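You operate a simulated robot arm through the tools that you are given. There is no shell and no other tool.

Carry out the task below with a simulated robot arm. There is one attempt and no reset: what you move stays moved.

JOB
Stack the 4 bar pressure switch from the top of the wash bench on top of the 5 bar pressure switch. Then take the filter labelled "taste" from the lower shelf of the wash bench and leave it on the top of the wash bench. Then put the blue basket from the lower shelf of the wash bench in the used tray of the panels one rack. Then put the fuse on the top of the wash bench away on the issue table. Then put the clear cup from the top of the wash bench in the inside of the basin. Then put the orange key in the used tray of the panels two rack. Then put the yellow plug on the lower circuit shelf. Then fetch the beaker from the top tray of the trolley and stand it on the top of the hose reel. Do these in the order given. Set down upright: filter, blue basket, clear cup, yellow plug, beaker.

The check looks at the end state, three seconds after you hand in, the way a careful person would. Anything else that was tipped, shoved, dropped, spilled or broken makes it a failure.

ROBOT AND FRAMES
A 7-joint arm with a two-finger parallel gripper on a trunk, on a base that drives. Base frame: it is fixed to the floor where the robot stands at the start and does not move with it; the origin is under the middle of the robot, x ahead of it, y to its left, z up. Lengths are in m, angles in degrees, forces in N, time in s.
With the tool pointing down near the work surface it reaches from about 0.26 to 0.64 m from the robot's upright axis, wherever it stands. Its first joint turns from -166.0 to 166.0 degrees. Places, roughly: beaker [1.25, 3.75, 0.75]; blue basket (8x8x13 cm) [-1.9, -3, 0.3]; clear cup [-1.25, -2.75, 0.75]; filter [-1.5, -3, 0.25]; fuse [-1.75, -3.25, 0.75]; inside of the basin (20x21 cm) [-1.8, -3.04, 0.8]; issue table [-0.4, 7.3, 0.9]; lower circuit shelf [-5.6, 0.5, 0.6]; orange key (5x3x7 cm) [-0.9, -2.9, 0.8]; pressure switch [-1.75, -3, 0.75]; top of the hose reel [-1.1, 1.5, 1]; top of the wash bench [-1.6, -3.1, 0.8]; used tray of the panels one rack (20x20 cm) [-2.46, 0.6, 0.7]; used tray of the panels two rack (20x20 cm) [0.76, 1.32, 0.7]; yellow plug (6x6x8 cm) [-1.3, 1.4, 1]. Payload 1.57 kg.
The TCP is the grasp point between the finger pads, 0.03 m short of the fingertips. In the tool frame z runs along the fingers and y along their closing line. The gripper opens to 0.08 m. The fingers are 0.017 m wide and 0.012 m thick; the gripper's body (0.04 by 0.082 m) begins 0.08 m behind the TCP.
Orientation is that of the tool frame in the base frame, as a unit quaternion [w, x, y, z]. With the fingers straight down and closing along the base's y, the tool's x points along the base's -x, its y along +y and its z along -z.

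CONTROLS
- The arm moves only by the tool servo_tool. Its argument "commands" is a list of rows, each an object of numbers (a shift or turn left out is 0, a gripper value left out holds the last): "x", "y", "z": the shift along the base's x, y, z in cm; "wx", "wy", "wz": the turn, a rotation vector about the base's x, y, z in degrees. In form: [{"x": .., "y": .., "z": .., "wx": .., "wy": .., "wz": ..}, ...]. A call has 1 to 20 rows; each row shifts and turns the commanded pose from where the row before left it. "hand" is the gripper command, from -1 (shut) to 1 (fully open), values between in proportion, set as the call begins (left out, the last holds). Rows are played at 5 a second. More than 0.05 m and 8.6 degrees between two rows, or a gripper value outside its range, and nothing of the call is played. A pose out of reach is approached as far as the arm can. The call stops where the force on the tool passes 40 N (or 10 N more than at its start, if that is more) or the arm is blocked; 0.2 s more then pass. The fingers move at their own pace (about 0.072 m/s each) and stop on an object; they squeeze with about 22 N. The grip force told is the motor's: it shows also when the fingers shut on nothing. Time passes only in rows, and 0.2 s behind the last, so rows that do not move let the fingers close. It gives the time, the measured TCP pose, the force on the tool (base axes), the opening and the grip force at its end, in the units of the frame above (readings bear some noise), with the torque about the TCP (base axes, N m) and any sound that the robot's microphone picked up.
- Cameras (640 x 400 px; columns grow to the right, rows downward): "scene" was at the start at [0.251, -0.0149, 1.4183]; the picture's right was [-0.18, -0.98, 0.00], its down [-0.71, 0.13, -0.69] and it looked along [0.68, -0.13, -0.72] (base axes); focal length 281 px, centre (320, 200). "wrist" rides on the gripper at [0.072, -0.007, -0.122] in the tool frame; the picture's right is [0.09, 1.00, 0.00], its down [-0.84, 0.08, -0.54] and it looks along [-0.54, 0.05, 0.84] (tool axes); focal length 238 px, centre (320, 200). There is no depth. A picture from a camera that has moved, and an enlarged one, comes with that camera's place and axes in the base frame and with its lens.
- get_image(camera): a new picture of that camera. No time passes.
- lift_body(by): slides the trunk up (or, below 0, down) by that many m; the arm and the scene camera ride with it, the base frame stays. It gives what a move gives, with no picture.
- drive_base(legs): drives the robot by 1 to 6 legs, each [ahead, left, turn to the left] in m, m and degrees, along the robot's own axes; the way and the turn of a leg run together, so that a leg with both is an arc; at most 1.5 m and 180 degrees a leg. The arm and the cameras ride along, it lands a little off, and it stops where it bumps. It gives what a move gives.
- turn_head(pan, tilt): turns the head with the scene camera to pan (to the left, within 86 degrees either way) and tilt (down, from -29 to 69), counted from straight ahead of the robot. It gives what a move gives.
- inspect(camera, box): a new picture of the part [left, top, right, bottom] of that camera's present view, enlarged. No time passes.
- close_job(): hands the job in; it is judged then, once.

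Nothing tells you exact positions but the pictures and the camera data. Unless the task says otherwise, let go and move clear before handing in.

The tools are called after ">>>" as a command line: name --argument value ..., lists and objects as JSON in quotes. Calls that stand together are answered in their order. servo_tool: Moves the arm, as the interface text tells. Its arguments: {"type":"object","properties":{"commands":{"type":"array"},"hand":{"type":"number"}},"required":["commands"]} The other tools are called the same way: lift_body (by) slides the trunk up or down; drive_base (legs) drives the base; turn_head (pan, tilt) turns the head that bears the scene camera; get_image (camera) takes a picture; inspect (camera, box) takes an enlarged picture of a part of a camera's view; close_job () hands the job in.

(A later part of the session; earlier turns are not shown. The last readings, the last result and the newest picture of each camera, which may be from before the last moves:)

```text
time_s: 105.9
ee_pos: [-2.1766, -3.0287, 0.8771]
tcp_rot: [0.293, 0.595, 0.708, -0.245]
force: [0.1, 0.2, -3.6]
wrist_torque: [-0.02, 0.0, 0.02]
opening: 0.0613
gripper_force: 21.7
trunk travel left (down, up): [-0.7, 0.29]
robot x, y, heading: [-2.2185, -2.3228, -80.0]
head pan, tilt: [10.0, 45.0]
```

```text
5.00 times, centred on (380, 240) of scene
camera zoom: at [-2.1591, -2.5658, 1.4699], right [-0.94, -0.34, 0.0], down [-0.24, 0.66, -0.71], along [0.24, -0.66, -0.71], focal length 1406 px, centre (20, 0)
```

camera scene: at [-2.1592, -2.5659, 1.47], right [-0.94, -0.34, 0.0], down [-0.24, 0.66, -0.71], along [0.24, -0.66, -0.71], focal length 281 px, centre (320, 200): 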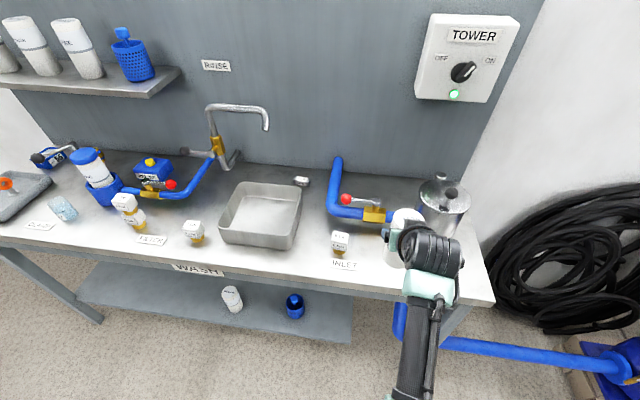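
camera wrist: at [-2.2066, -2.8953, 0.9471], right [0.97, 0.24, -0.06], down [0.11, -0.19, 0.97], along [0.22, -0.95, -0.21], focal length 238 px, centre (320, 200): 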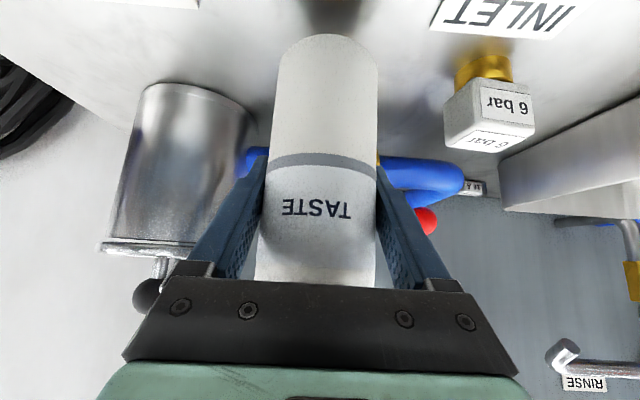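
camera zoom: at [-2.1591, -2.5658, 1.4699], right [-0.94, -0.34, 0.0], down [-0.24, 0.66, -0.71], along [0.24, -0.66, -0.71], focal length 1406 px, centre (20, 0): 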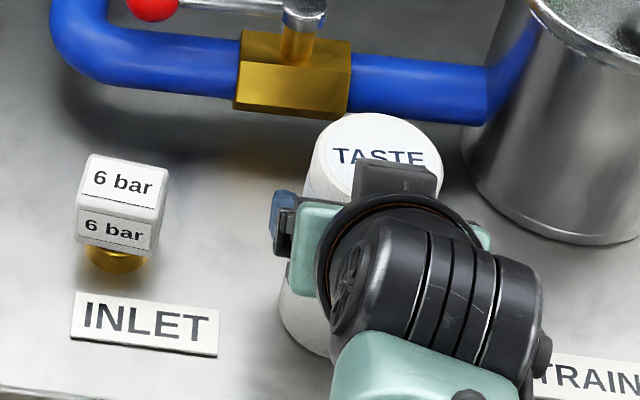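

>>> servo_tool --commands '[{"z": -0.3}, {}]'

>>> servo_tool --commands '[{"z": -0.3}, {}]'

>>> servo_tool --commands '[{"z": -0.3}, {}]'

```text
time_s: 106.5
ee_pos: [-2.177, -3.0299, 0.8761]
tcp_rot: [0.295, 0.593, 0.708, -0.246]
force: [-1.7, 1.1, 6.1]
wrist_torque: [0.36, 0.19, 0.03]
opening: 0.0613
gripper_force: 21.8
trunk travel left (down, up): [-0.7, 0.29]
robot x, y, heading: [-2.2212, -2.3221, -79.8]
head pan, tilt: [10.0, 45.0]
```

```text
time_s: 107.1
ee_pos: [-2.1769, -3.0306, 0.8748]
tcp_rot: [0.296, 0.593, 0.706, -0.248]
force: [-2.1, 2.0, 18.1]
wrist_torque: [0.27, 0.11, -0.11]
opening: 0.0613
gripper_force: 21.8
trunk travel left (down, up): [-0.7, 0.29]
robot x, y, heading: [-2.2198, -2.322, -79.9]
head pan, tilt: [10.0, 45.0]
```

```text
time_s: 107.7
ee_pos: [-2.1756, -3.0298, 0.8727]
tcp_rot: [0.297, 0.593, 0.706, -0.248]
force: [-4.7, -0.8, 19.7]
wrist_torque: [-0.02, 0.12, -0.11]
opening: 0.0611
gripper_force: 21.9
trunk travel left (down, up): [-0.7, 0.29]
robot x, y, heading: [-2.2208, -2.3212, -79.7]
head pan, tilt: [10.0, 45.0]
```

Contact with the bench. I'll ease off slightly and release.

>>> servo_tool --commands '[{"z": 0.3}, {}]'

>>> servo_tool --commands '[{}, {}, {}]' --hand 1

>>> get_image --camera "wrist"

>>> inspect --camera "scene" --box '[290, 180, 490, 305]'

```text
time_s: 108.3
ee_pos: [-2.1757, -3.0289, 0.8716]
tcp_rot: [0.294, 0.593, 0.708, -0.245]
force: [-3.0, -4.1, 13.6]
wrist_torque: [-0.29, 0.14, -0.05]
opening: 0.0612
gripper_force: 21.7
trunk travel left (down, up): [-0.7, 0.29]
robot x, y, heading: [-2.219, -2.3215, -79.7]
head pan, tilt: [10.0, 45.0]
```

```text
time_s: 109.1
ee_pos: [-2.1757, -3.0277, 0.8717]
tcp_rot: [0.293, 0.594, 0.708, -0.244]
force: [0.2, -0.6, 0.3]
wrist_torque: [-0.02, 0.03, -0.05]
opening: 0.08
gripper_force: 0.0
trunk travel left (down, up): [-0.7, 0.29]
robot x, y, heading: [-2.218, -2.3222, -80.0]
head pan, tilt: [10.0, 45.0]
```

```text
taken
camera wrist: at [-2.2062, -2.8955, 0.9074], right [0.97, 0.24, -0.06], down [0.11, -0.19, 0.97], along [0.22, -0.95, -0.21], focal length 238 px, centre (320, 200)
```

wrist: 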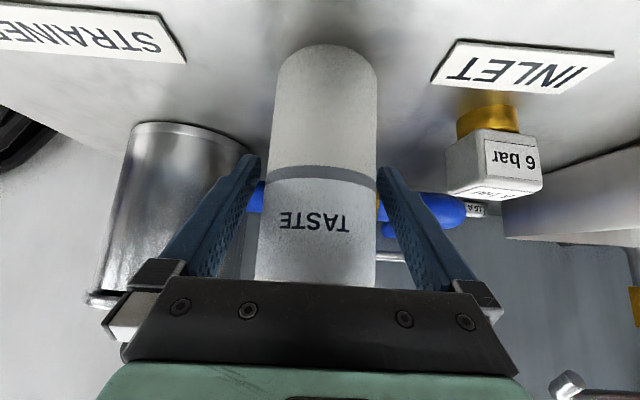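

```text
3.20 times, centred on (390, 242) of scene
camera zoom: at [-2.1591, -2.5654, 1.47], right [-0.94, -0.34, 0.0], down [-0.24, 0.66, -0.71], along [0.24, -0.66, -0.71], focal length 900 px, centre (96, 64)
```

zoom: 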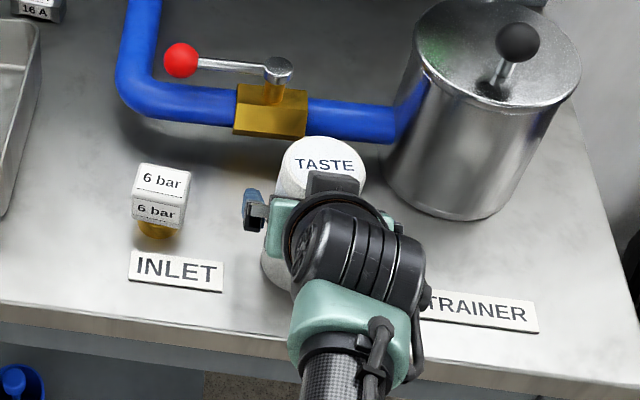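

The filter stands. I'll back straight out and check.

>>> servo_tool --commands '[{"x": -0.36, "y": 1.97}, {"x": -0.54, "y": 2.95}, {"x": -0.54, "y": 2.95}, {"x": -0.54, "y": 2.95}, {}]'

>>> inspect --camera "scene" --box '[290, 180, 490, 305]'

>>> get_image --camera "wrist"

```text
time_s: 110.3
ee_pos: [-2.1954, -2.9211, 0.8695]
tcp_rot: [0.293, 0.595, 0.707, -0.245]
force: [0.0, 0.5, 0.6]
wrist_torque: [0.02, 0.01, 0.01]
opening: 0.0798
gripper_force: 0.0
trunk travel left (down, up): [-0.7, 0.29]
robot x, y, heading: [-2.2217, -2.3228, -79.8]
head pan, tilt: [10.0, 45.0]
```

```text
3.20 times, centred on (390, 242) of scene
camera zoom: at [-2.1591, -2.5658, 1.47], right [-0.94, -0.34, 0.0], down [-0.24, 0.66, -0.71], along [0.24, -0.66, -0.71], focal length 900 px, centre (96, 64)
```

zoom: 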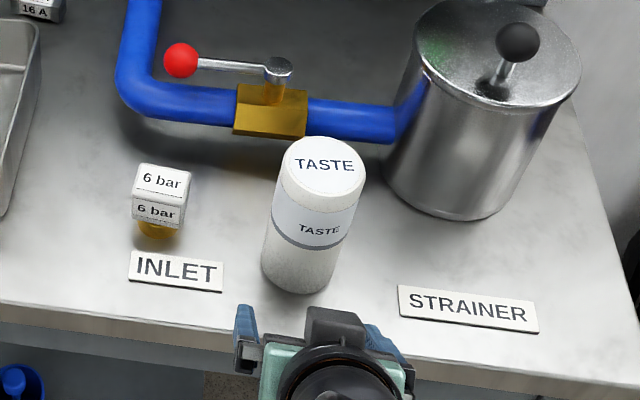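

```text
taken
camera wrist: at [-2.2261, -2.787, 0.9071], right [0.97, 0.24, -0.06], down [0.11, -0.19, 0.97], along [0.22, -0.95, -0.21], focal length 238 px, centre (320, 200)
```

wrist: 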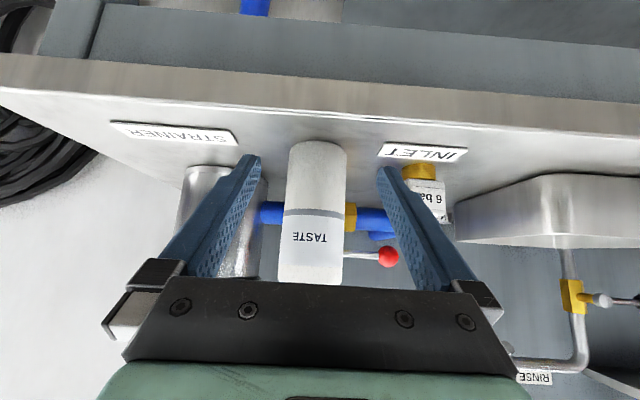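

The taste filter is upright on the bench. Next is the blue basket on the lower shelf: knob at about (-1.875, -3.029, 0.353). I'll back off, strafe left and lower.

>>> drive_base --legs '[[-0.35, 0, 0], [0, 0.296, 0]]'

>>> lift_body --by -0.4

>>> lift_body --by -0.07

>>> turn_head --pan 0 --tilt 35

>>> get_image --camera "scene"

>>> get_image --camera "wrist"

```text
time_s: 114.2
ee_pos: [-1.9703, -2.5239, 0.8703]
tcp_rot: [0.294, 0.594, 0.708, -0.244]
force: [0.6, 0.2, -0.1]
wrist_torque: [0.0, 0.02, -0.03]
opening: 0.0801
gripper_force: 0.1
trunk travel left (down, up): [-0.7, 0.29]
robot x, y, heading: [-1.994, -1.9237, -79.7]
head pan, tilt: [10.0, 45.0]
```

```text
time_s: 118.0
ee_pos: [-1.971, -2.5244, 0.4695]
tcp_rot: [0.294, 0.594, 0.708, -0.244]
force: [0.5, -1.0, 0.3]
wrist_torque: [0.0, 0.01, 0.04]
opening: 0.0801
gripper_force: 0.0
trunk travel left (down, up): [-0.3, 0.69]
robot x, y, heading: [-1.9927, -1.9231, -80.0]
head pan, tilt: [10.0, 45.0]
```

```text
time_s: 119.1
ee_pos: [-1.9709, -2.5246, 0.4011]
tcp_rot: [0.294, 0.594, 0.707, -0.245]
force: [0.2, -0.5, -0.2]
wrist_torque: [0.0, -0.01, -0.01]
opening: 0.0799
gripper_force: 0.0
trunk travel left (down, up): [-0.23, 0.76]
robot x, y, heading: [-1.9944, -1.9263, -79.9]
head pan, tilt: [10.0, 45.0]
```

```text
time_s: 119.8
ee_pos: [-1.9702, -2.5254, 0.4003]
tcp_rot: [0.293, 0.595, 0.708, -0.244]
force: [-0.4, 0.2, 0.2]
wrist_torque: [0.04, 0.01, 0.01]
opening: 0.08
gripper_force: 0.0
trunk travel left (down, up): [-0.23, 0.76]
robot x, y, heading: [-1.9905, -1.9257, -80.1]
head pan, tilt: [0.0, 35.0]
```

```text
taken
camera scene: at [-1.9459, -2.1797, 1.0148], right [-0.98, -0.18, 0.0], down [-0.1, 0.57, -0.82], along [0.14, -0.81, -0.57], focal length 281 px, centre (320, 200)
```

scene: 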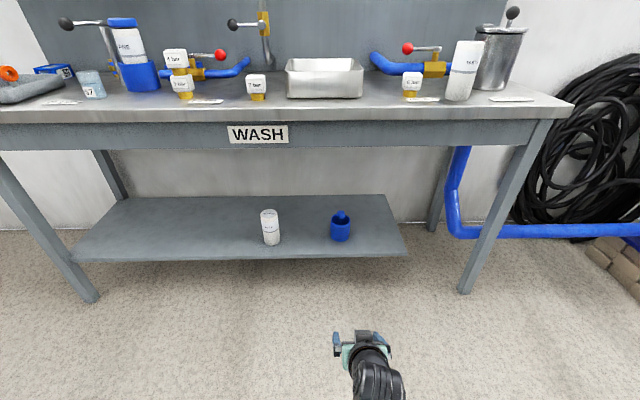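

```text
taken
camera wrist: at [-2.0005, -2.3911, 0.4373], right [0.97, 0.24, -0.06], down [0.11, -0.19, 0.97], along [0.22, -0.95, -0.21], focal length 238 px, centre (320, 200)
```

wrist: 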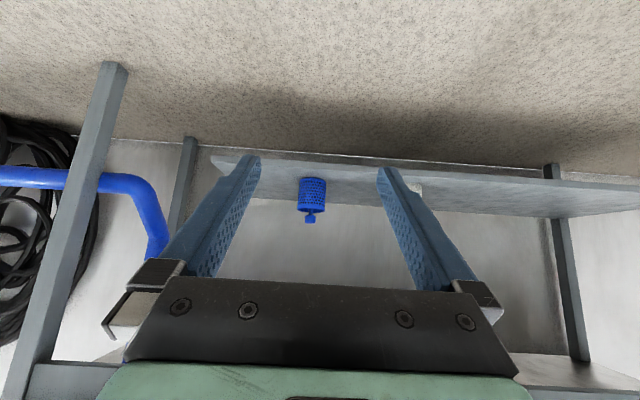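

>>> inspect --camera "scene" --box '[290, 190, 390, 260]'

>>> drive_base --legs '[[0.36, 0, 0]]'

>>> get_image --camera "wrist"

>>> get_image --camera "scene"

```text
5.71 times, centred on (340, 225) of scene
camera zoom: at [-1.9459, -2.1797, 1.0148], right [-0.98, -0.18, 0.0], down [-0.1, 0.57, -0.82], along [0.14, -0.81, -0.57], focal length 1607 px, centre (206, 57)
```

zoom: 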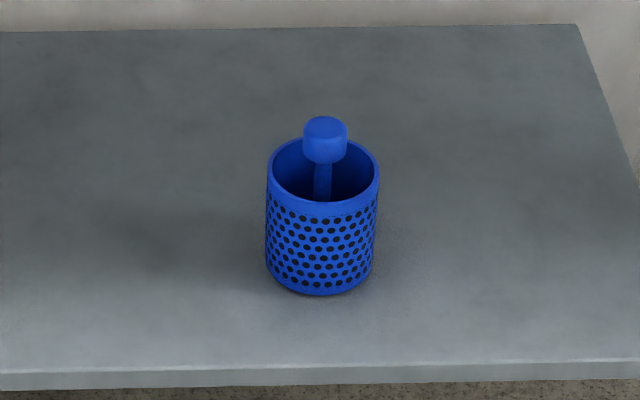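

```text
time_s: 122.1
ee_pos: [-1.9033, -2.8761, 0.3999]
tcp_rot: [0.293, 0.593, 0.709, -0.243]
force: [-0.1, 0.1, 0.4]
wrist_torque: [-0.02, 0.0, -0.01]
opening: 0.0797
gripper_force: 0.0
trunk travel left (down, up): [-0.23, 0.76]
robot x, y, heading: [-1.9302, -2.2784, -79.8]
head pan, tilt: [0.0, 35.0]
```

```text
taken
camera wrist: at [-1.9353, -2.7437, 0.4373], right [0.97, 0.24, -0.06], down [0.11, -0.19, 0.97], along [0.22, -0.95, -0.21], focal length 238 px, centre (320, 200)
```

wrist: 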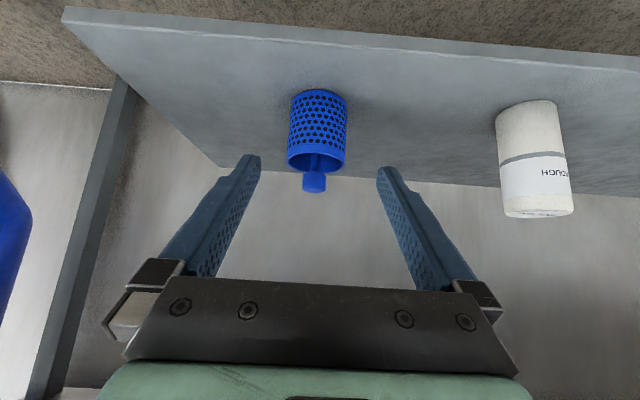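

```text
taken
camera scene: at [-1.8816, -2.5321, 1.0149], right [-0.98, -0.18, 0.0], down [-0.1, 0.56, -0.82], along [0.15, -0.81, -0.57], focal length 281 px, centre (320, 200)
```

scene: 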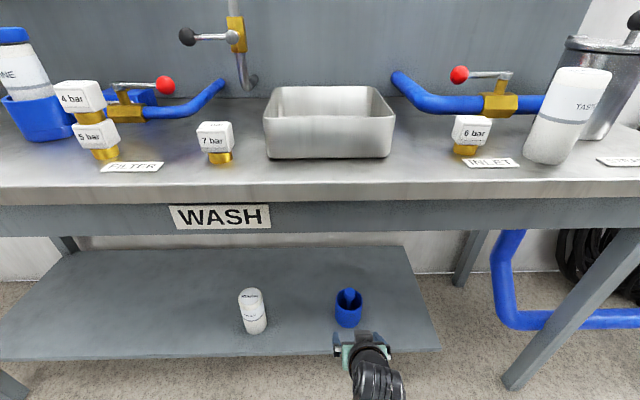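

Two independent views put the knob at (-1.878, -3.027, 0.353), with the rim at z≈0.33. I'll move up closer, then come in diagonally.

>>> drive_base --legs '[[0.095, 0, 0]]'

>>> get_image --camera "wrist"

```text
time_s: 123.3
ee_pos: [-1.8867, -2.9691, 0.4005]
tcp_rot: [0.294, 0.592, 0.709, -0.245]
force: [-0.3, 0.9, 0.7]
wrist_torque: [0.02, 0.0, -0.01]
opening: 0.08
gripper_force: 0.0
trunk travel left (down, up): [-0.23, 0.76]
robot x, y, heading: [-1.9126, -2.3721, -79.9]
head pan, tilt: [0.0, 35.0]
```

```text
taken
camera wrist: at [-1.9177, -2.837, 0.4373], right [0.97, 0.24, -0.06], down [0.11, -0.19, 0.97], along [0.22, -0.95, -0.21], focal length 238 px, centre (320, 200)
```

wrist: 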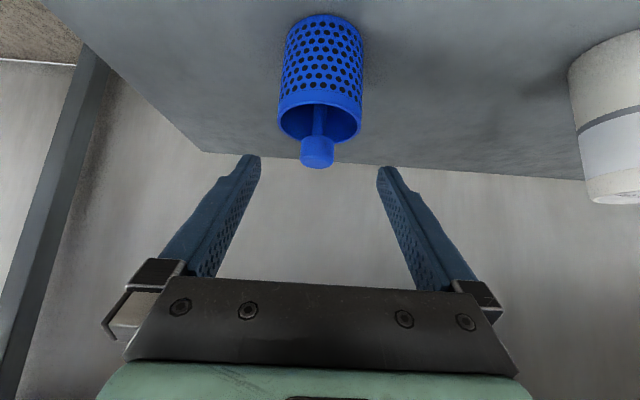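

>>> servo_tool --commands '[{"x": 0.2, "y": -1.1}, {"x": 0.3, "y": -1.7, "z": -1.7}, {"x": 0.27, "y": -1.74, "z": -1.75}, {}]'

>>> get_image --camera "wrist"

>>> inspect --camera "scene" --box '[280, 260, 440, 360]'

```text
time_s: 124.3
ee_pos: [-1.879, -3.0168, 0.3667]
tcp_rot: [0.294, 0.592, 0.709, -0.245]
force: [0.2, 0.0, 0.1]
wrist_torque: [0.0, -0.01, 0.02]
opening: 0.0799
gripper_force: 0.2
trunk travel left (down, up): [-0.23, 0.76]
robot x, y, heading: [-1.9131, -2.3723, -79.5]
head pan, tilt: [0.0, 35.0]
```

```text
taken
camera wrist: at [-1.9107, -2.8825, 0.4027], right [0.97, 0.24, -0.06], down [0.11, -0.19, 0.97], along [0.22, -0.95, -0.21], focal length 238 px, centre (320, 200)
```

wrist: 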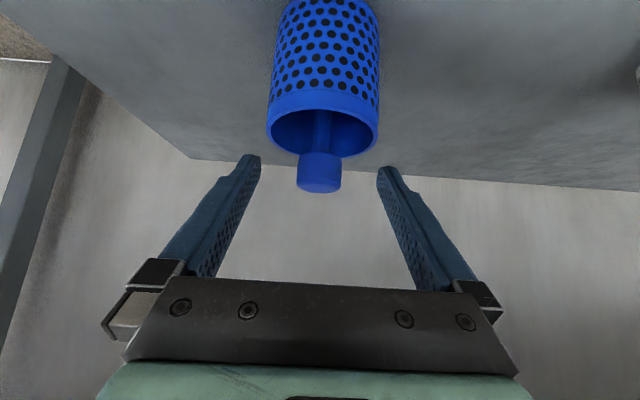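

```text
4.00 times, centred on (360, 310) of scene
camera zoom: at [-1.8642, -2.6254, 1.0148], right [-0.98, -0.18, 0.0], down [-0.1, 0.56, -0.82], along [0.15, -0.81, -0.57], focal length 1125 px, centre (160, -240)
```

zoom: 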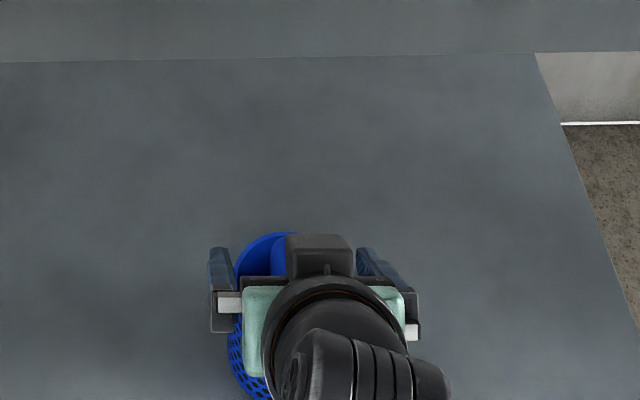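

>>> servo_tool --commands '[{"x": 0.05, "y": -0.28, "z": -0.25}, {}]'

>>> servo_tool --commands '[{}, {}, {}, {}]' --hand -1

>>> get_image --camera "wrist"

```text
time_s: 124.9
ee_pos: [-1.88, -3.0187, 0.3632]
tcp_rot: [0.294, 0.593, 0.709, -0.245]
force: [-0.4, -0.2, 1.1]
wrist_torque: [0.01, 0.0, 0.01]
opening: 0.08
gripper_force: 0.1
trunk travel left (down, up): [-0.23, 0.76]
robot x, y, heading: [-1.9153, -2.3723, -79.4]
head pan, tilt: [0.0, 35.0]
```

```text
time_s: 125.9
ee_pos: [-1.8789, -3.0178, 0.3642]
tcp_rot: [0.294, 0.592, 0.709, -0.245]
force: [-1.3, -0.4, -0.5]
wrist_torque: [-0.07, 0.0, -0.02]
opening: 0.0292
gripper_force: 21.8
trunk travel left (down, up): [-0.23, 0.76]
robot x, y, heading: [-1.9141, -2.3726, -79.3]
head pan, tilt: [0.0, 35.0]
```

```text
taken
camera wrist: at [-1.91, -2.8853, 0.4005], right [0.97, 0.24, -0.06], down [0.11, -0.19, 0.97], along [0.22, -0.95, -0.21], focal length 238 px, centre (320, 200)
```

wrist: 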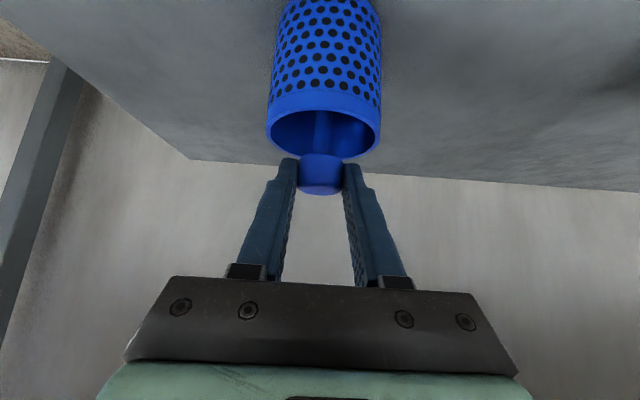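

Knob gripped at 2.9 cm. I'll lift a little and check that it hangs upright.

>>> servo_tool --commands '[{"z": 1}, {"z": 1.5}, {"z": 1.5}, {}]'

>>> get_image --camera "wrist"

```text
time_s: 126.9
ee_pos: [-1.8777, -3.0193, 0.4036]
tcp_rot: [0.294, 0.592, 0.709, -0.243]
force: [-0.9, -0.2, -0.2]
wrist_torque: [0.0, -0.01, -0.01]
opening: 0.0288
gripper_force: 22.1
trunk travel left (down, up): [-0.23, 0.76]
robot x, y, heading: [-1.9138, -2.3722, -79.7]
head pan, tilt: [0.0, 35.0]
```

```text
taken
camera wrist: at [-1.9106, -2.8854, 0.4399], right [0.97, 0.24, -0.06], down [0.11, -0.19, 0.97], along [0.22, -0.95, -0.21], focal length 238 px, centre (320, 200)
```

wrist: 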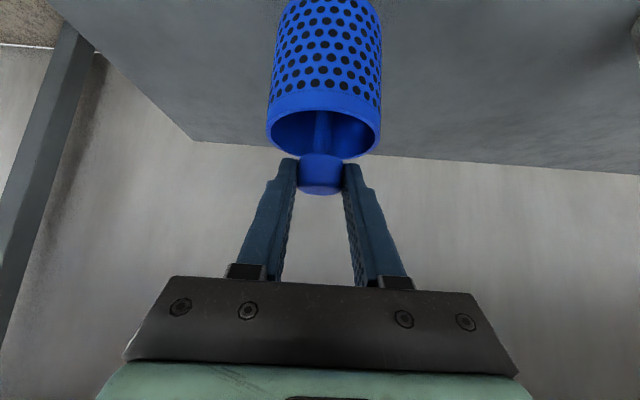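

The basket is held and upright. I'll back out, raise, and tuck the arm in a little before the long drive around the pallets' east end.

>>> drive_base --legs '[[-0.5, 0, 0]]'

>>> lift_body --by 0.4

>>> lift_body --by 0.2

>>> servo_tool --commands '[{"x": -0.6, "y": 3.5}, {"x": -0.6, "y": 3.5}, {"x": -0.6, "y": 3.5}, {"x": -0.6, "y": 3.5}, {}]'

>>> get_image --camera "wrist"

>>> get_image --camera "scene"

```text
time_s: 129.8
ee_pos: [-1.9668, -2.5254, 0.4027]
tcp_rot: [0.294, 0.59, 0.712, -0.243]
force: [-0.1, -0.5, -0.4]
wrist_torque: [0.01, 0.0, 0.03]
opening: 0.0289
gripper_force: 22.1
trunk travel left (down, up): [-0.23, 0.76]
robot x, y, heading: [-2.0058, -1.878, -79.2]
head pan, tilt: [0.0, 35.0]
```

```text
time_s: 133.7
ee_pos: [-1.967, -2.5241, 0.802]
tcp_rot: [0.295, 0.59, 0.711, -0.243]
force: [-0.2, 0.0, -0.9]
wrist_torque: [-0.01, 0.01, 0.0]
opening: 0.0292
gripper_force: 22.5
trunk travel left (down, up): [-0.63, 0.36]
robot x, y, heading: [-2.0057, -1.8786, -79.5]
head pan, tilt: [0.0, 35.0]
```

```text
time_s: 135.8
ee_pos: [-1.9661, -2.523, 1.0025]
tcp_rot: [0.295, 0.59, 0.711, -0.243]
force: [0.1, 0.0, -0.6]
wrist_torque: [0.02, 0.03, -0.01]
opening: 0.0289
gripper_force: 22.0
trunk travel left (down, up): [-0.83, 0.16]
robot x, y, heading: [-2.0058, -1.8773, -79.2]
head pan, tilt: [0.0, 35.0]
```

```text
time_s: 137.0
ee_pos: [-1.9911, -2.3827, 1.0025]
tcp_rot: [0.295, 0.59, 0.712, -0.242]
force: [-0.1, -0.4, -0.2]
wrist_torque: [-0.03, 0.05, 0.04]
opening: 0.029
gripper_force: 21.5
trunk travel left (down, up): [-0.83, 0.16]
robot x, y, heading: [-2.0053, -1.8754, -79.2]
head pan, tilt: [0.0, 35.0]
```

```text
taken
camera wrist: at [-2.0238, -2.2499, 1.0401], right [0.97, 0.25, -0.06], down [0.11, -0.19, 0.97], along [0.23, -0.95, -0.21], focal length 238 px, centre (320, 200)
```

wrist: 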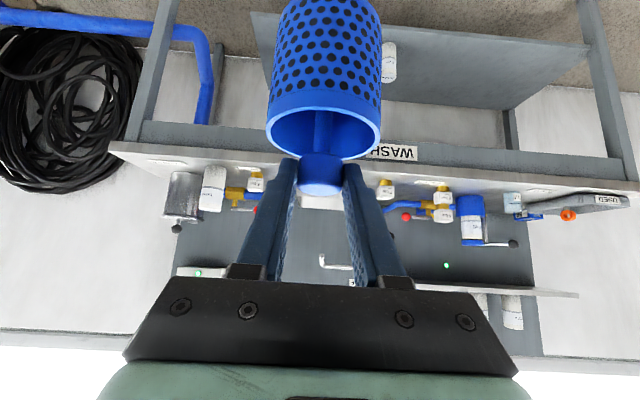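

```text
taken
camera scene: at [-1.9548, -2.1313, 1.6147], right [-0.98, -0.19, 0.0], down [-0.11, 0.56, -0.82], along [0.15, -0.8, -0.57], focal length 281 px, centre (320, 200)
```

scene: 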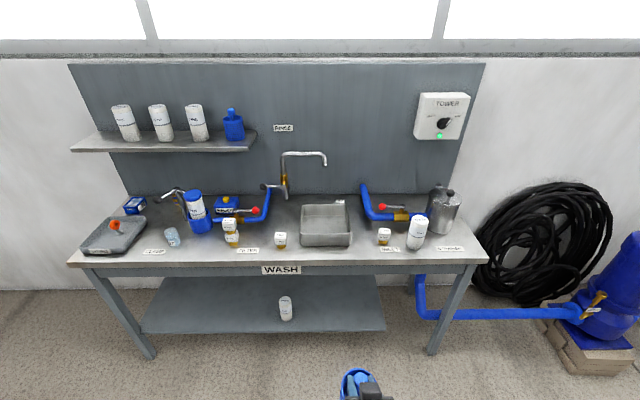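

Now I'll drive east past the pallet end.

>>> drive_base --legs '[[0, 0, 89.5], [1.0, 0, 0], [1.0, 0, 0], [0, 0, 80]]'

>>> turn_head --pan 0 --tilt 20

>>> get_image --camera "scene"

>>> turn_head --pan 45 --tilt 25

>>> get_image --camera "scene"

```text
time_s: 154.2
ee_pos: [0.0951, -1.0922, 1.0022]
tcp_rot: [0.277, -0.633, 0.673, 0.263]
force: [0.8, 0.0, -1.4]
wrist_torque: [-0.02, -0.01, -0.01]
opening: 0.029
gripper_force: 22.1
trunk travel left (down, up): [-0.83, 0.16]
robot x, y, heading: [-0.0167, -1.5858, 86.6]
head pan, tilt: [0.0, 35.0]
```

```text
time_s: 155.0
ee_pos: [0.0958, -1.0925, 1.0039]
tcp_rot: [0.277, -0.634, 0.672, 0.263]
force: [0.1, 0.2, -0.8]
wrist_torque: [-0.01, 0.01, -0.03]
opening: 0.029
gripper_force: 21.8
trunk travel left (down, up): [-0.83, 0.16]
robot x, y, heading: [-0.0123, -1.5873, 86.6]
head pan, tilt: [0.0, 20.0]
```

```text
taken
camera scene: at [0.0026, -1.3244, 1.6386], right [1.0, -0.06, 0.0], down [-0.02, -0.34, -0.94], along [0.05, 0.94, -0.34], focal length 281 px, centre (320, 200)
```

scene: 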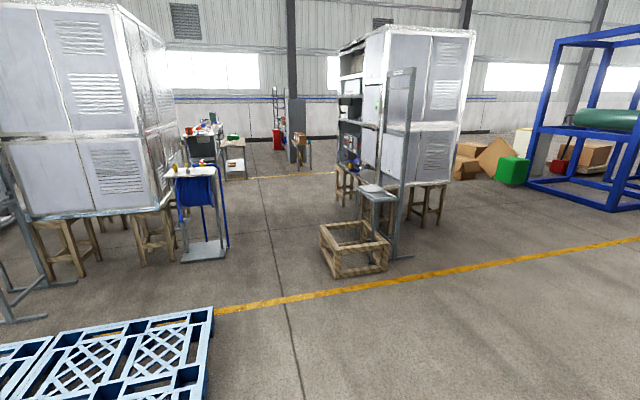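

```text
time_s: 156.1
ee_pos: [0.0962, -1.0925, 1.0039]
tcp_rot: [0.277, -0.633, 0.673, 0.263]
force: [0.1, 1.1, 0.0]
wrist_torque: [0.01, 0.0, 0.05]
opening: 0.029
gripper_force: 22.2
trunk travel left (down, up): [-0.83, 0.16]
robot x, y, heading: [-0.0134, -1.5848, 86.9]
head pan, tilt: [45.0, 25.0]
```

```text
taken
camera scene: at [-0.0639, -1.3485, 1.6306], right [0.75, 0.67, 0.0], down [0.28, -0.32, -0.91], along [-0.6, 0.68, -0.42], focal length 281 px, centre (320, 200)
```

scene: 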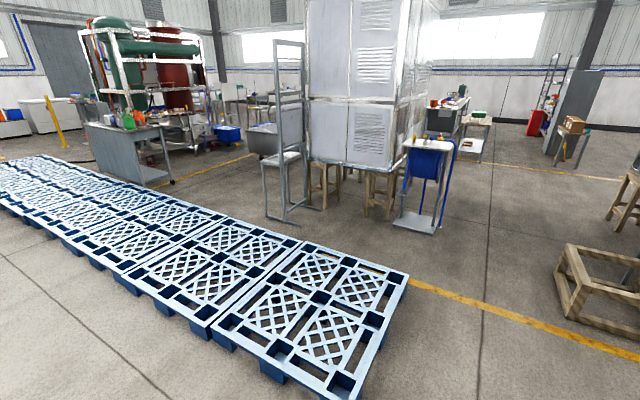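

Clear route seen: go north past the pallet corner at (-0.72, 0.47), then west between the pallets and the cabinet. I'll drive north first.

>>> drive_base --legs '[[1.1, 0, 3.2], [1.1, 0, 0], [0.23, 0.23, 0]]'

>>> turn_head --pan 80 --tilt 35

>>> get_image --camera "scene"

>>> turn_head --pan 20 --tilt 35

>>> get_image --camera "scene"

```text
time_s: 168.7
ee_pos: [-0.1321, 1.3215, 1.0032]
tcp_rot: [-0.269, 0.654, -0.653, -0.272]
force: [-0.6, -0.3, -1.4]
wrist_torque: [0.01, 0.05, -0.01]
opening: 0.0287
gripper_force: 22.1
trunk travel left (down, up): [-0.83, 0.16]
robot x, y, heading: [-0.2172, 0.8201, 90.0]
head pan, tilt: [45.0, 25.0]
```

```text
time_s: 169.7
ee_pos: [-0.134, 1.3216, 1.0034]
tcp_rot: [0.269, -0.653, 0.654, 0.271]
force: [-0.2, 0.4, -0.6]
wrist_torque: [-0.05, -0.02, 0.04]
opening: 0.029
gripper_force: 22.0
trunk travel left (down, up): [-0.83, 0.16]
robot x, y, heading: [-0.2143, 0.8202, 90.1]
head pan, tilt: [80.0, 35.0]
```

```text
taken
camera scene: at [-0.2994, 1.0068, 1.6148], right [0.17, 0.98, 0.0], down [0.56, -0.1, -0.82], along [-0.81, 0.14, -0.57], focal length 281 px, centre (320, 200)
```

scene: 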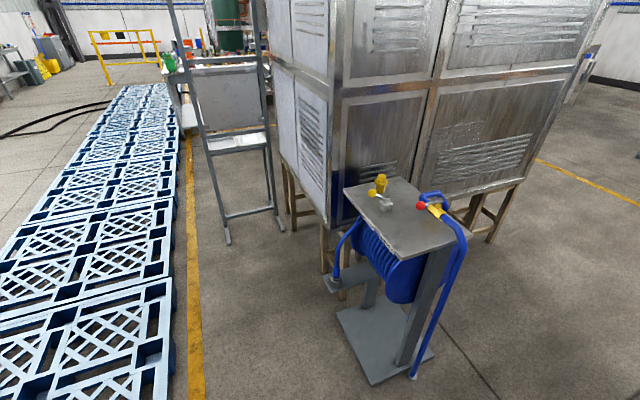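

```text
time_s: 171.0
ee_pos: [-0.1337, 1.3212, 1.002]
tcp_rot: [0.269, -0.654, 0.654, 0.271]
force: [0.2, 0.7, -1.3]
wrist_torque: [-0.02, -0.01, 0.01]
opening: 0.0288
gripper_force: 21.9
trunk travel left (down, up): [-0.83, 0.16]
robot x, y, heading: [-0.2135, 0.8246, 89.9]
head pan, tilt: [20.0, 35.0]
```

```text
taken
camera scene: at [-0.2429, 1.0741, 1.6148], right [0.94, 0.34, 0.0], down [0.2, -0.54, -0.82], along [-0.28, 0.77, -0.57], focal length 281 px, centre (320, 200)
```

scene: 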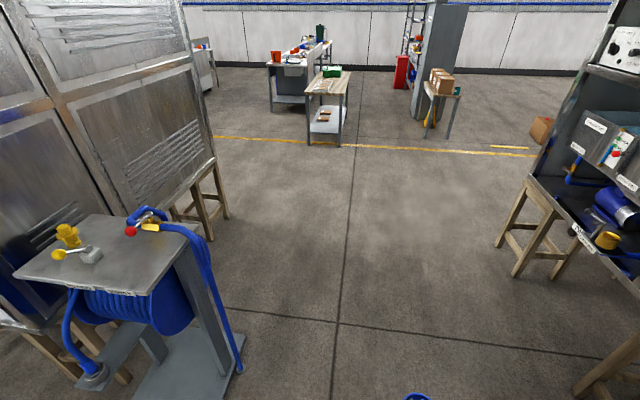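

>>> turn_head --pan 80 --tilt 25

>>> get_image --camera "scene"

>>> inspect --camera "scene" --box '[150, 50, 310, 300]'

```text
time_s: 172.3
ee_pos: [-0.1343, 1.3216, 1.0036]
tcp_rot: [0.27, -0.652, 0.654, 0.271]
force: [0.4, 0.3, -1.3]
wrist_torque: [0.02, -0.02, -0.03]
opening: 0.0291
gripper_force: 21.9
trunk travel left (down, up): [-0.83, 0.16]
robot x, y, heading: [-0.2124, 0.8215, 90.1]
head pan, tilt: [80.0, 25.0]
```

```text
taken
camera scene: at [-0.3034, 1.0074, 1.6306], right [0.17, 0.98, 0.0], down [0.42, -0.07, -0.91], along [-0.89, 0.16, -0.42], focal length 281 px, centre (320, 200)
```

scene: 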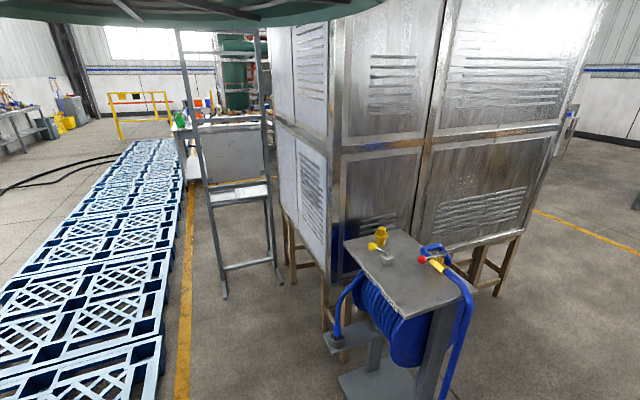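

```text
1.60 times, centred on (230, 175) of scene
camera zoom: at [-0.3034, 1.0074, 1.6306], right [0.17, 0.98, 0.0], down [0.42, -0.07, -0.91], along [-0.89, 0.16, -0.42], focal length 450 px, centre (464, 240)
```

zoom: 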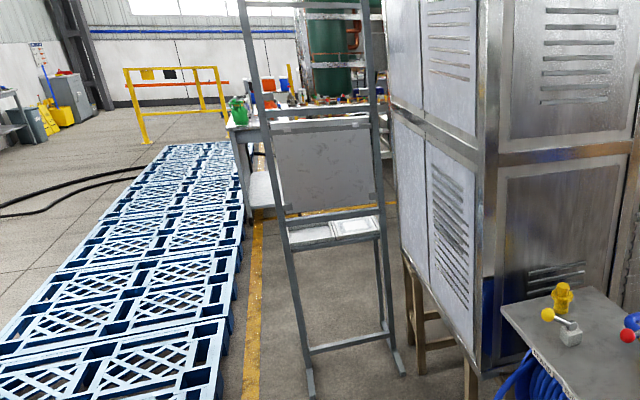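

The east side of panels one's frame carries a metal panel, so its tray must be served from the west. I'll go round north of the cabinet.

>>> drive_base --legs '[[1.3, 0, 0], [1.25, 0.3, 0], [0, 0, 100.5]]'

>>> turn_head --pan 0 --tilt 20

>>> get_image --camera "scene"

>>> turn_head --pan 45 --tilt 25

>>> get_image --camera "scene"

>>> turn_head --pan -60 --tilt 20

>>> get_image --camera "scene"

```text
time_s: 189.0
ee_pos: [-1.0141, 3.3889, 1.0027]
tcp_rot: [0.025, 0.922, 0.059, -0.381]
force: [0.1, 0.4, -1.2]
wrist_torque: [0.0, 0.0, -0.01]
opening: 0.0291
gripper_force: 21.9
trunk travel left (down, up): [-0.83, 0.16]
robot x, y, heading: [-0.5068, 3.3741, -172.7]
head pan, tilt: [80.0, 25.0]
```

```text
time_s: 190.6
ee_pos: [-1.0131, 3.3909, 1.0035]
tcp_rot: [0.026, 0.922, 0.059, -0.381]
force: [0.2, -0.1, -0.1]
wrist_torque: [0.01, 0.0, 0.02]
opening: 0.0292
gripper_force: 22.5
trunk travel left (down, up): [-0.83, 0.16]
robot x, y, heading: [-0.5093, 3.3749, -172.4]
head pan, tilt: [0.0, 20.0]
```

```text
taken
camera scene: at [-0.7658, 3.3395, 1.6387], right [-0.13, 0.99, 0.0], down [0.34, 0.04, -0.94], along [-0.93, -0.12, -0.34], focal length 281 px, centre (320, 200)
```

scene: 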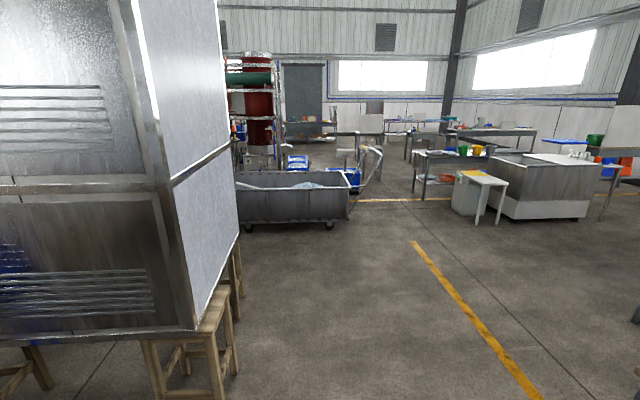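

```text
time_s: 191.7
ee_pos: [-1.0117, 3.3902, 1.0023]
tcp_rot: [0.025, 0.922, 0.059, -0.381]
force: [-0.2, 0.1, -1.3]
wrist_torque: [0.0, -0.02, 0.02]
opening: 0.029
gripper_force: 21.5
trunk travel left (down, up): [-0.83, 0.16]
robot x, y, heading: [-0.5057, 3.373, -172.4]
head pan, tilt: [45.0, 25.0]
```

```text
taken
camera scene: at [-0.7297, 3.2787, 1.6306], right [-0.79, 0.61, 0.0], down [0.26, 0.33, -0.91], along [-0.55, -0.72, -0.42], focal length 281 px, centre (320, 200)
```

scene: 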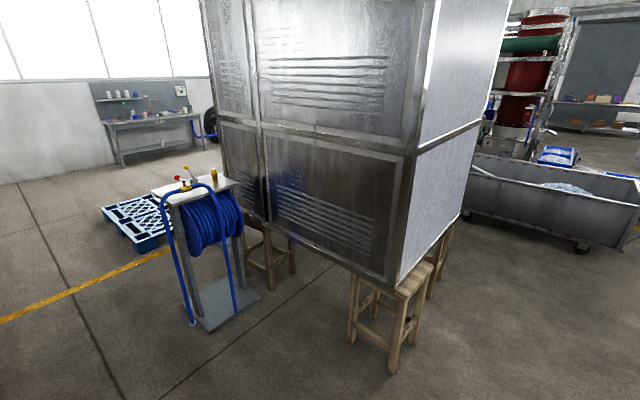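

```text
time_s: 193.5
ee_pos: [-1.014, 3.3895, 1.0029]
tcp_rot: [0.026, 0.922, 0.059, -0.381]
force: [0.2, 0.5, -0.9]
wrist_torque: [0.03, -0.04, 0.03]
opening: 0.029
gripper_force: 21.8
trunk travel left (down, up): [-0.83, 0.16]
robot x, y, heading: [-0.5058, 3.3745, -172.6]
head pan, tilt: [-60.0, 20.0]
```

```text
taken
camera scene: at [-0.7302, 3.4255, 1.6387], right [0.79, 0.61, 0.0], down [0.21, -0.27, -0.94], along [-0.57, 0.75, -0.34], focal length 281 px, centre (320, 200)
```

scene: 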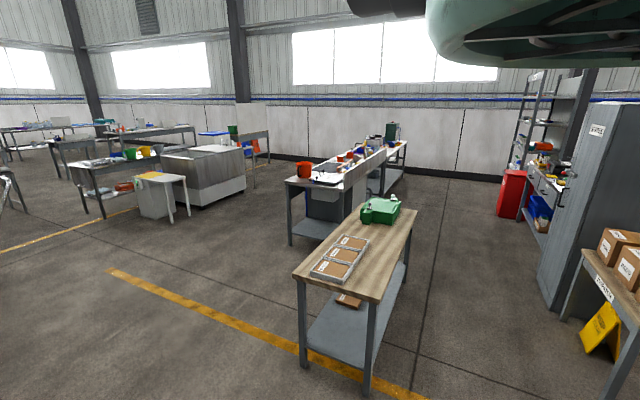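

A tub sits west of the cabinet with a corridor between them, about x -3.9 to -2.5. I'll drive west, then turn south.

>>> drive_base --legs '[[1.35, 0, 0], [1.3, 0, 0], [0, 0, 93]]'

>>> turn_head --pan 0 --tilt 25

>>> get_image --camera "scene"

>>> turn_head --pan 30 --tilt 25

>>> get_image --camera "scene"

>>> turn_head --pan -50 --tilt 25

>>> get_image --camera "scene"

```text
time_s: 210.1
ee_pos: [-3.0798, 2.524, 1.0042]
tcp_rot: [0.293, 0.595, 0.707, -0.245]
force: [-0.1, -0.7, -1.4]
wrist_torque: [-0.03, -0.01, -0.02]
opening: 0.029
gripper_force: 21.9
trunk travel left (down, up): [-0.83, 0.16]
robot x, y, heading: [-3.0848, 3.0366, -80.3]
head pan, tilt: [-60.0, 20.0]
```

```text
time_s: 211.4
ee_pos: [-3.0789, 2.5255, 1.0034]
tcp_rot: [0.292, 0.596, 0.707, -0.245]
force: [0.3, -0.3, -1.0]
wrist_torque: [-0.03, -0.02, 0.01]
opening: 0.0289
gripper_force: 22.1
trunk travel left (down, up): [-0.83, 0.16]
robot x, y, heading: [-3.0855, 3.0296, -79.9]
head pan, tilt: [0.0, 25.0]
```

```text
taken
camera scene: at [-3.0379, 2.7731, 1.6306], right [-0.99, -0.17, 0.0], down [-0.07, 0.42, -0.91], along [0.15, -0.89, -0.42], focal length 281 px, centre (320, 200)
```

scene: 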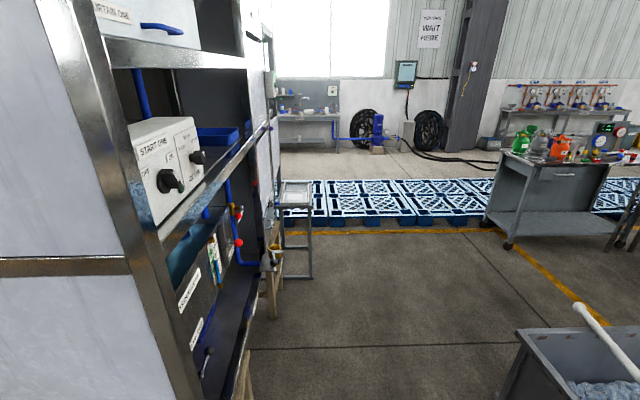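

```text
time_s: 212.3
ee_pos: [-3.0795, 2.5247, 1.0034]
tcp_rot: [0.293, 0.596, 0.706, -0.246]
force: [0.0, 0.4, -0.7]
wrist_torque: [0.02, -0.03, 0.01]
opening: 0.0288
gripper_force: 21.5
trunk travel left (down, up): [-0.83, 0.16]
robot x, y, heading: [-3.0839, 3.0306, -80.0]
head pan, tilt: [30.0, 25.0]
```

```text
taken
camera scene: at [-2.9947, 2.7931, 1.6306], right [-0.77, -0.64, 0.0], down [-0.27, 0.32, -0.91], along [0.58, -0.7, -0.42], focal length 281 px, centre (320, 200)
```

scene: 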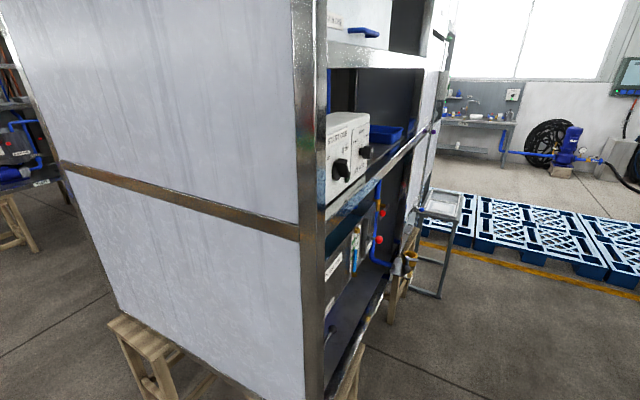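

```text
time_s: 213.8
ee_pos: [-3.0792, 2.5241, 1.0027]
tcp_rot: [0.293, 0.596, 0.706, -0.245]
force: [-0.3, -0.2, -1.3]
wrist_torque: [0.05, 0.01, -0.01]
opening: 0.0292
gripper_force: 21.7
trunk travel left (down, up): [-0.83, 0.16]
robot x, y, heading: [-3.0851, 3.032, -80.1]
head pan, tilt: [-50.0, 25.0]
```

```text
taken
camera scene: at [-3.1129, 2.7933, 1.6306], right [-0.77, 0.64, 0.0], down [0.27, 0.32, -0.91], along [-0.58, -0.69, -0.42], focal length 281 px, centre (320, 200)
```

scene: 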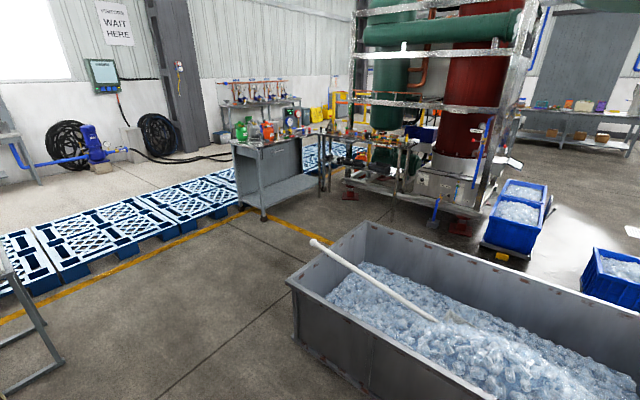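

The tray table faces west as expected. I'll drive south down the corridor and turn to face it.

>>> drive_base --legs '[[1.2, -0.1, 0], [1.1, -0.35, 0], [0, 0, 90.5]]'

>>> turn_head --pan 0 --tilt 40

>>> get_image --camera "scene"

>>> get_image --camera "wrist"

```text
time_s: 216.8
ee_pos: [-3.0533, 2.0989, 1.0223]
tcp_rot: [0.308, 0.591, 0.701, -0.252]
force: [-0.2, 0.0, -1.2]
wrist_torque: [-0.02, 0.0, 0.01]
opening: 0.0292
gripper_force: 22.1
trunk travel left (down, up): [-0.83, 0.16]
robot x, y, heading: [-3.0501, 2.5777, -79.7]
head pan, tilt: [-50.0, 25.0]
stopped in leg 1: the robot was blocked; the commanded pose is now the measured one
```

```text
time_s: 218.0
ee_pos: [-3.0547, 2.0989, 1.0228]
tcp_rot: [0.308, 0.592, 0.7, -0.254]
force: [0.6, -0.4, -0.9]
wrist_torque: [-0.01, 0.0, 0.04]
opening: 0.029
gripper_force: 22.5
trunk travel left (down, up): [-0.83, 0.16]
robot x, y, heading: [-3.0481, 2.5748, -80.2]
head pan, tilt: [0.0, 40.0]
```

```text
taken
camera scene: at [-3.0222, 2.3767, 1.6169], right [-0.99, -0.17, -0.01], down [-0.1, 0.6, -0.79], along [0.14, -0.78, -0.61], focal length 281 px, centre (320, 200)
```

scene: 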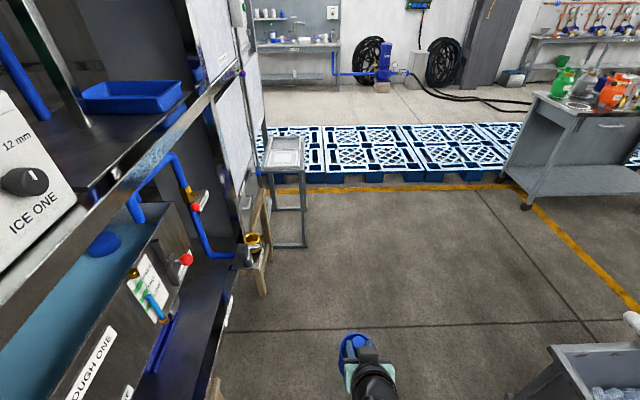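

```text
taken
camera wrist: at [-3.0842, 2.2331, 1.0538], right [0.97, 0.23, -0.06], down [0.1, -0.16, 0.98], along [0.22, -0.96, -0.17], focal length 238 px, centre (320, 200)
```

wrist: 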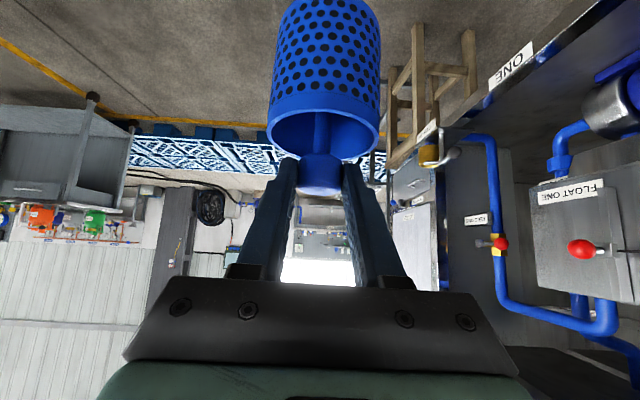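

I was blocked, and the robot seems slightly pitched. I'll look around close by to see what I touched.

>>> turn_head --pan 60 --tilt 60

>>> get_image --camera "scene"

>>> turn_head --pan -60 --tilt 60

>>> get_image --camera "scene"

>>> turn_head --pan 0 --tilt 69

>>> get_image --camera "scene"

```text
time_s: 219.3
ee_pos: [-3.0534, 2.0984, 1.0225]
tcp_rot: [0.31, 0.592, 0.699, -0.255]
force: [-1.6, -0.5, -0.9]
wrist_torque: [0.05, 0.0, -0.01]
opening: 0.0291
gripper_force: 22.2
trunk travel left (down, up): [-0.83, 0.16]
robot x, y, heading: [-3.0447, 2.5741, -80.0]
head pan, tilt: [60.0, 60.0]
```

```text
taken
camera scene: at [-2.9737, 2.4366, 1.5885], right [-0.34, -0.94, 0.03], down [-0.81, 0.28, -0.52], along [0.48, -0.21, -0.85], focal length 281 px, centre (320, 200)
```

scene: 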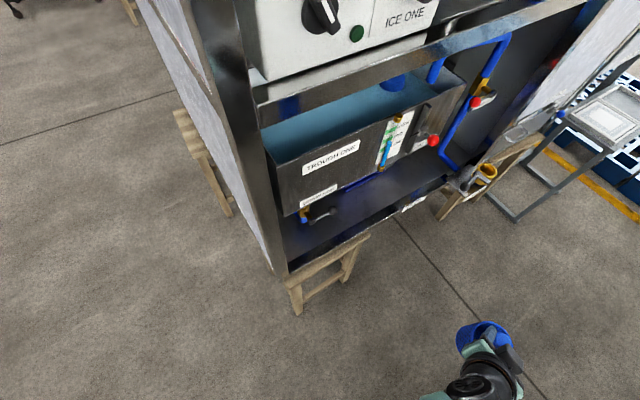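

```text
time_s: 221.3
ee_pos: [-3.0536, 2.0981, 1.0226]
tcp_rot: [0.31, 0.591, 0.7, -0.253]
force: [-1.0, 0.6, -1.0]
wrist_torque: [0.05, -0.03, 0.01]
opening: 0.0291
gripper_force: 21.8
trunk travel left (down, up): [-0.83, 0.16]
robot x, y, heading: [-3.0492, 2.5756, -79.9]
head pan, tilt: [-60.0, 60.0]
```

```text
taken
camera scene: at [-3.0873, 2.4167, 1.5876], right [-0.64, 0.77, -0.04], down [0.67, 0.54, -0.51], along [-0.37, -0.36, -0.86], focal length 281 px, centre (320, 200)
```

scene: 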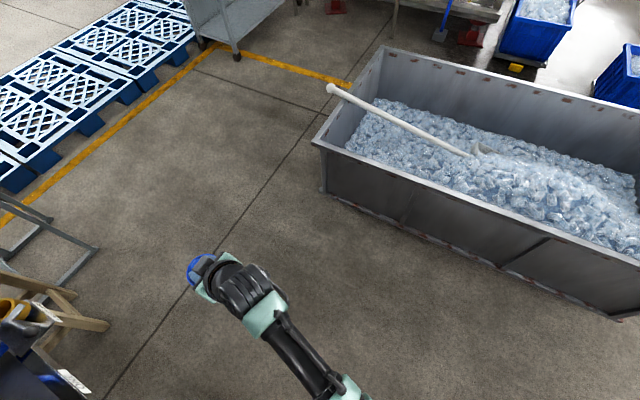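

```text
time_s: 222.6
ee_pos: [-3.0536, 2.0989, 1.0234]
tcp_rot: [0.309, 0.592, 0.699, -0.255]
force: [0.8, -0.2, 0.0]
wrist_torque: [0.01, -0.01, 0.01]
opening: 0.0291
gripper_force: 22.4
trunk travel left (down, up): [-0.83, 0.16]
robot x, y, heading: [-3.0484, 2.571, -80.3]
head pan, tilt: [0.0, 68.8]
```

```text
taken
camera scene: at [-3.0265, 2.4041, 1.5796], right [-0.99, -0.17, -0.01], down [-0.15, 0.9, -0.4], along [0.08, -0.39, -0.92], focal length 281 px, centre (320, 200)
```

scene: 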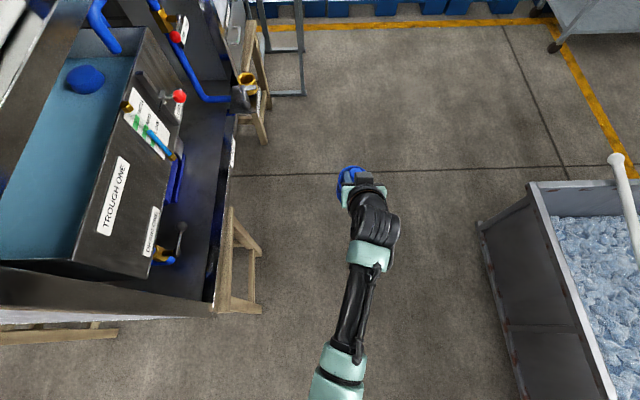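

The likely contact is the trestle foot at my front-left, about (-2.69, 2.40). I'll back up a little and move right, away from it.

>>> drive_base --legs '[[-0.12, 0, 0]]'

>>> get_image --camera "scene"

```text
time_s: 223.9
ee_pos: [-3.0642, 2.1905, 1.0041]
tcp_rot: [0.292, 0.596, 0.706, -0.245]
force: [-0.4, 1.2, -1.3]
wrist_torque: [0.01, -0.02, -0.02]
opening: 0.029
gripper_force: 21.7
trunk travel left (down, up): [-0.83, 0.16]
robot x, y, heading: [-3.0706, 2.6949, -80.2]
head pan, tilt: [0.0, 68.8]
```

```text
taken
camera scene: at [-3.029, 2.4754, 1.5715], right [-0.99, -0.17, 0.0], down [-0.16, 0.92, -0.36], along [0.06, -0.36, -0.93], focal length 281 px, centre (320, 200)
```

scene: 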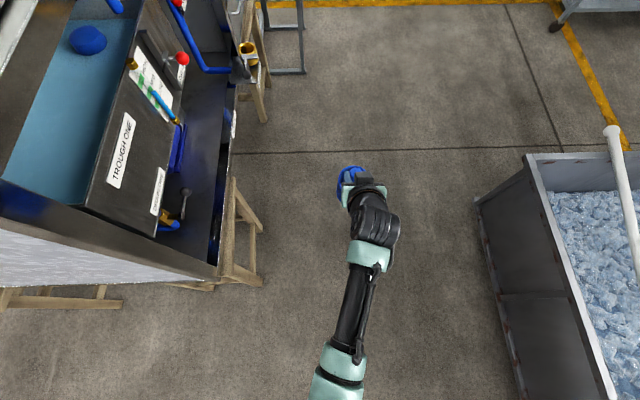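

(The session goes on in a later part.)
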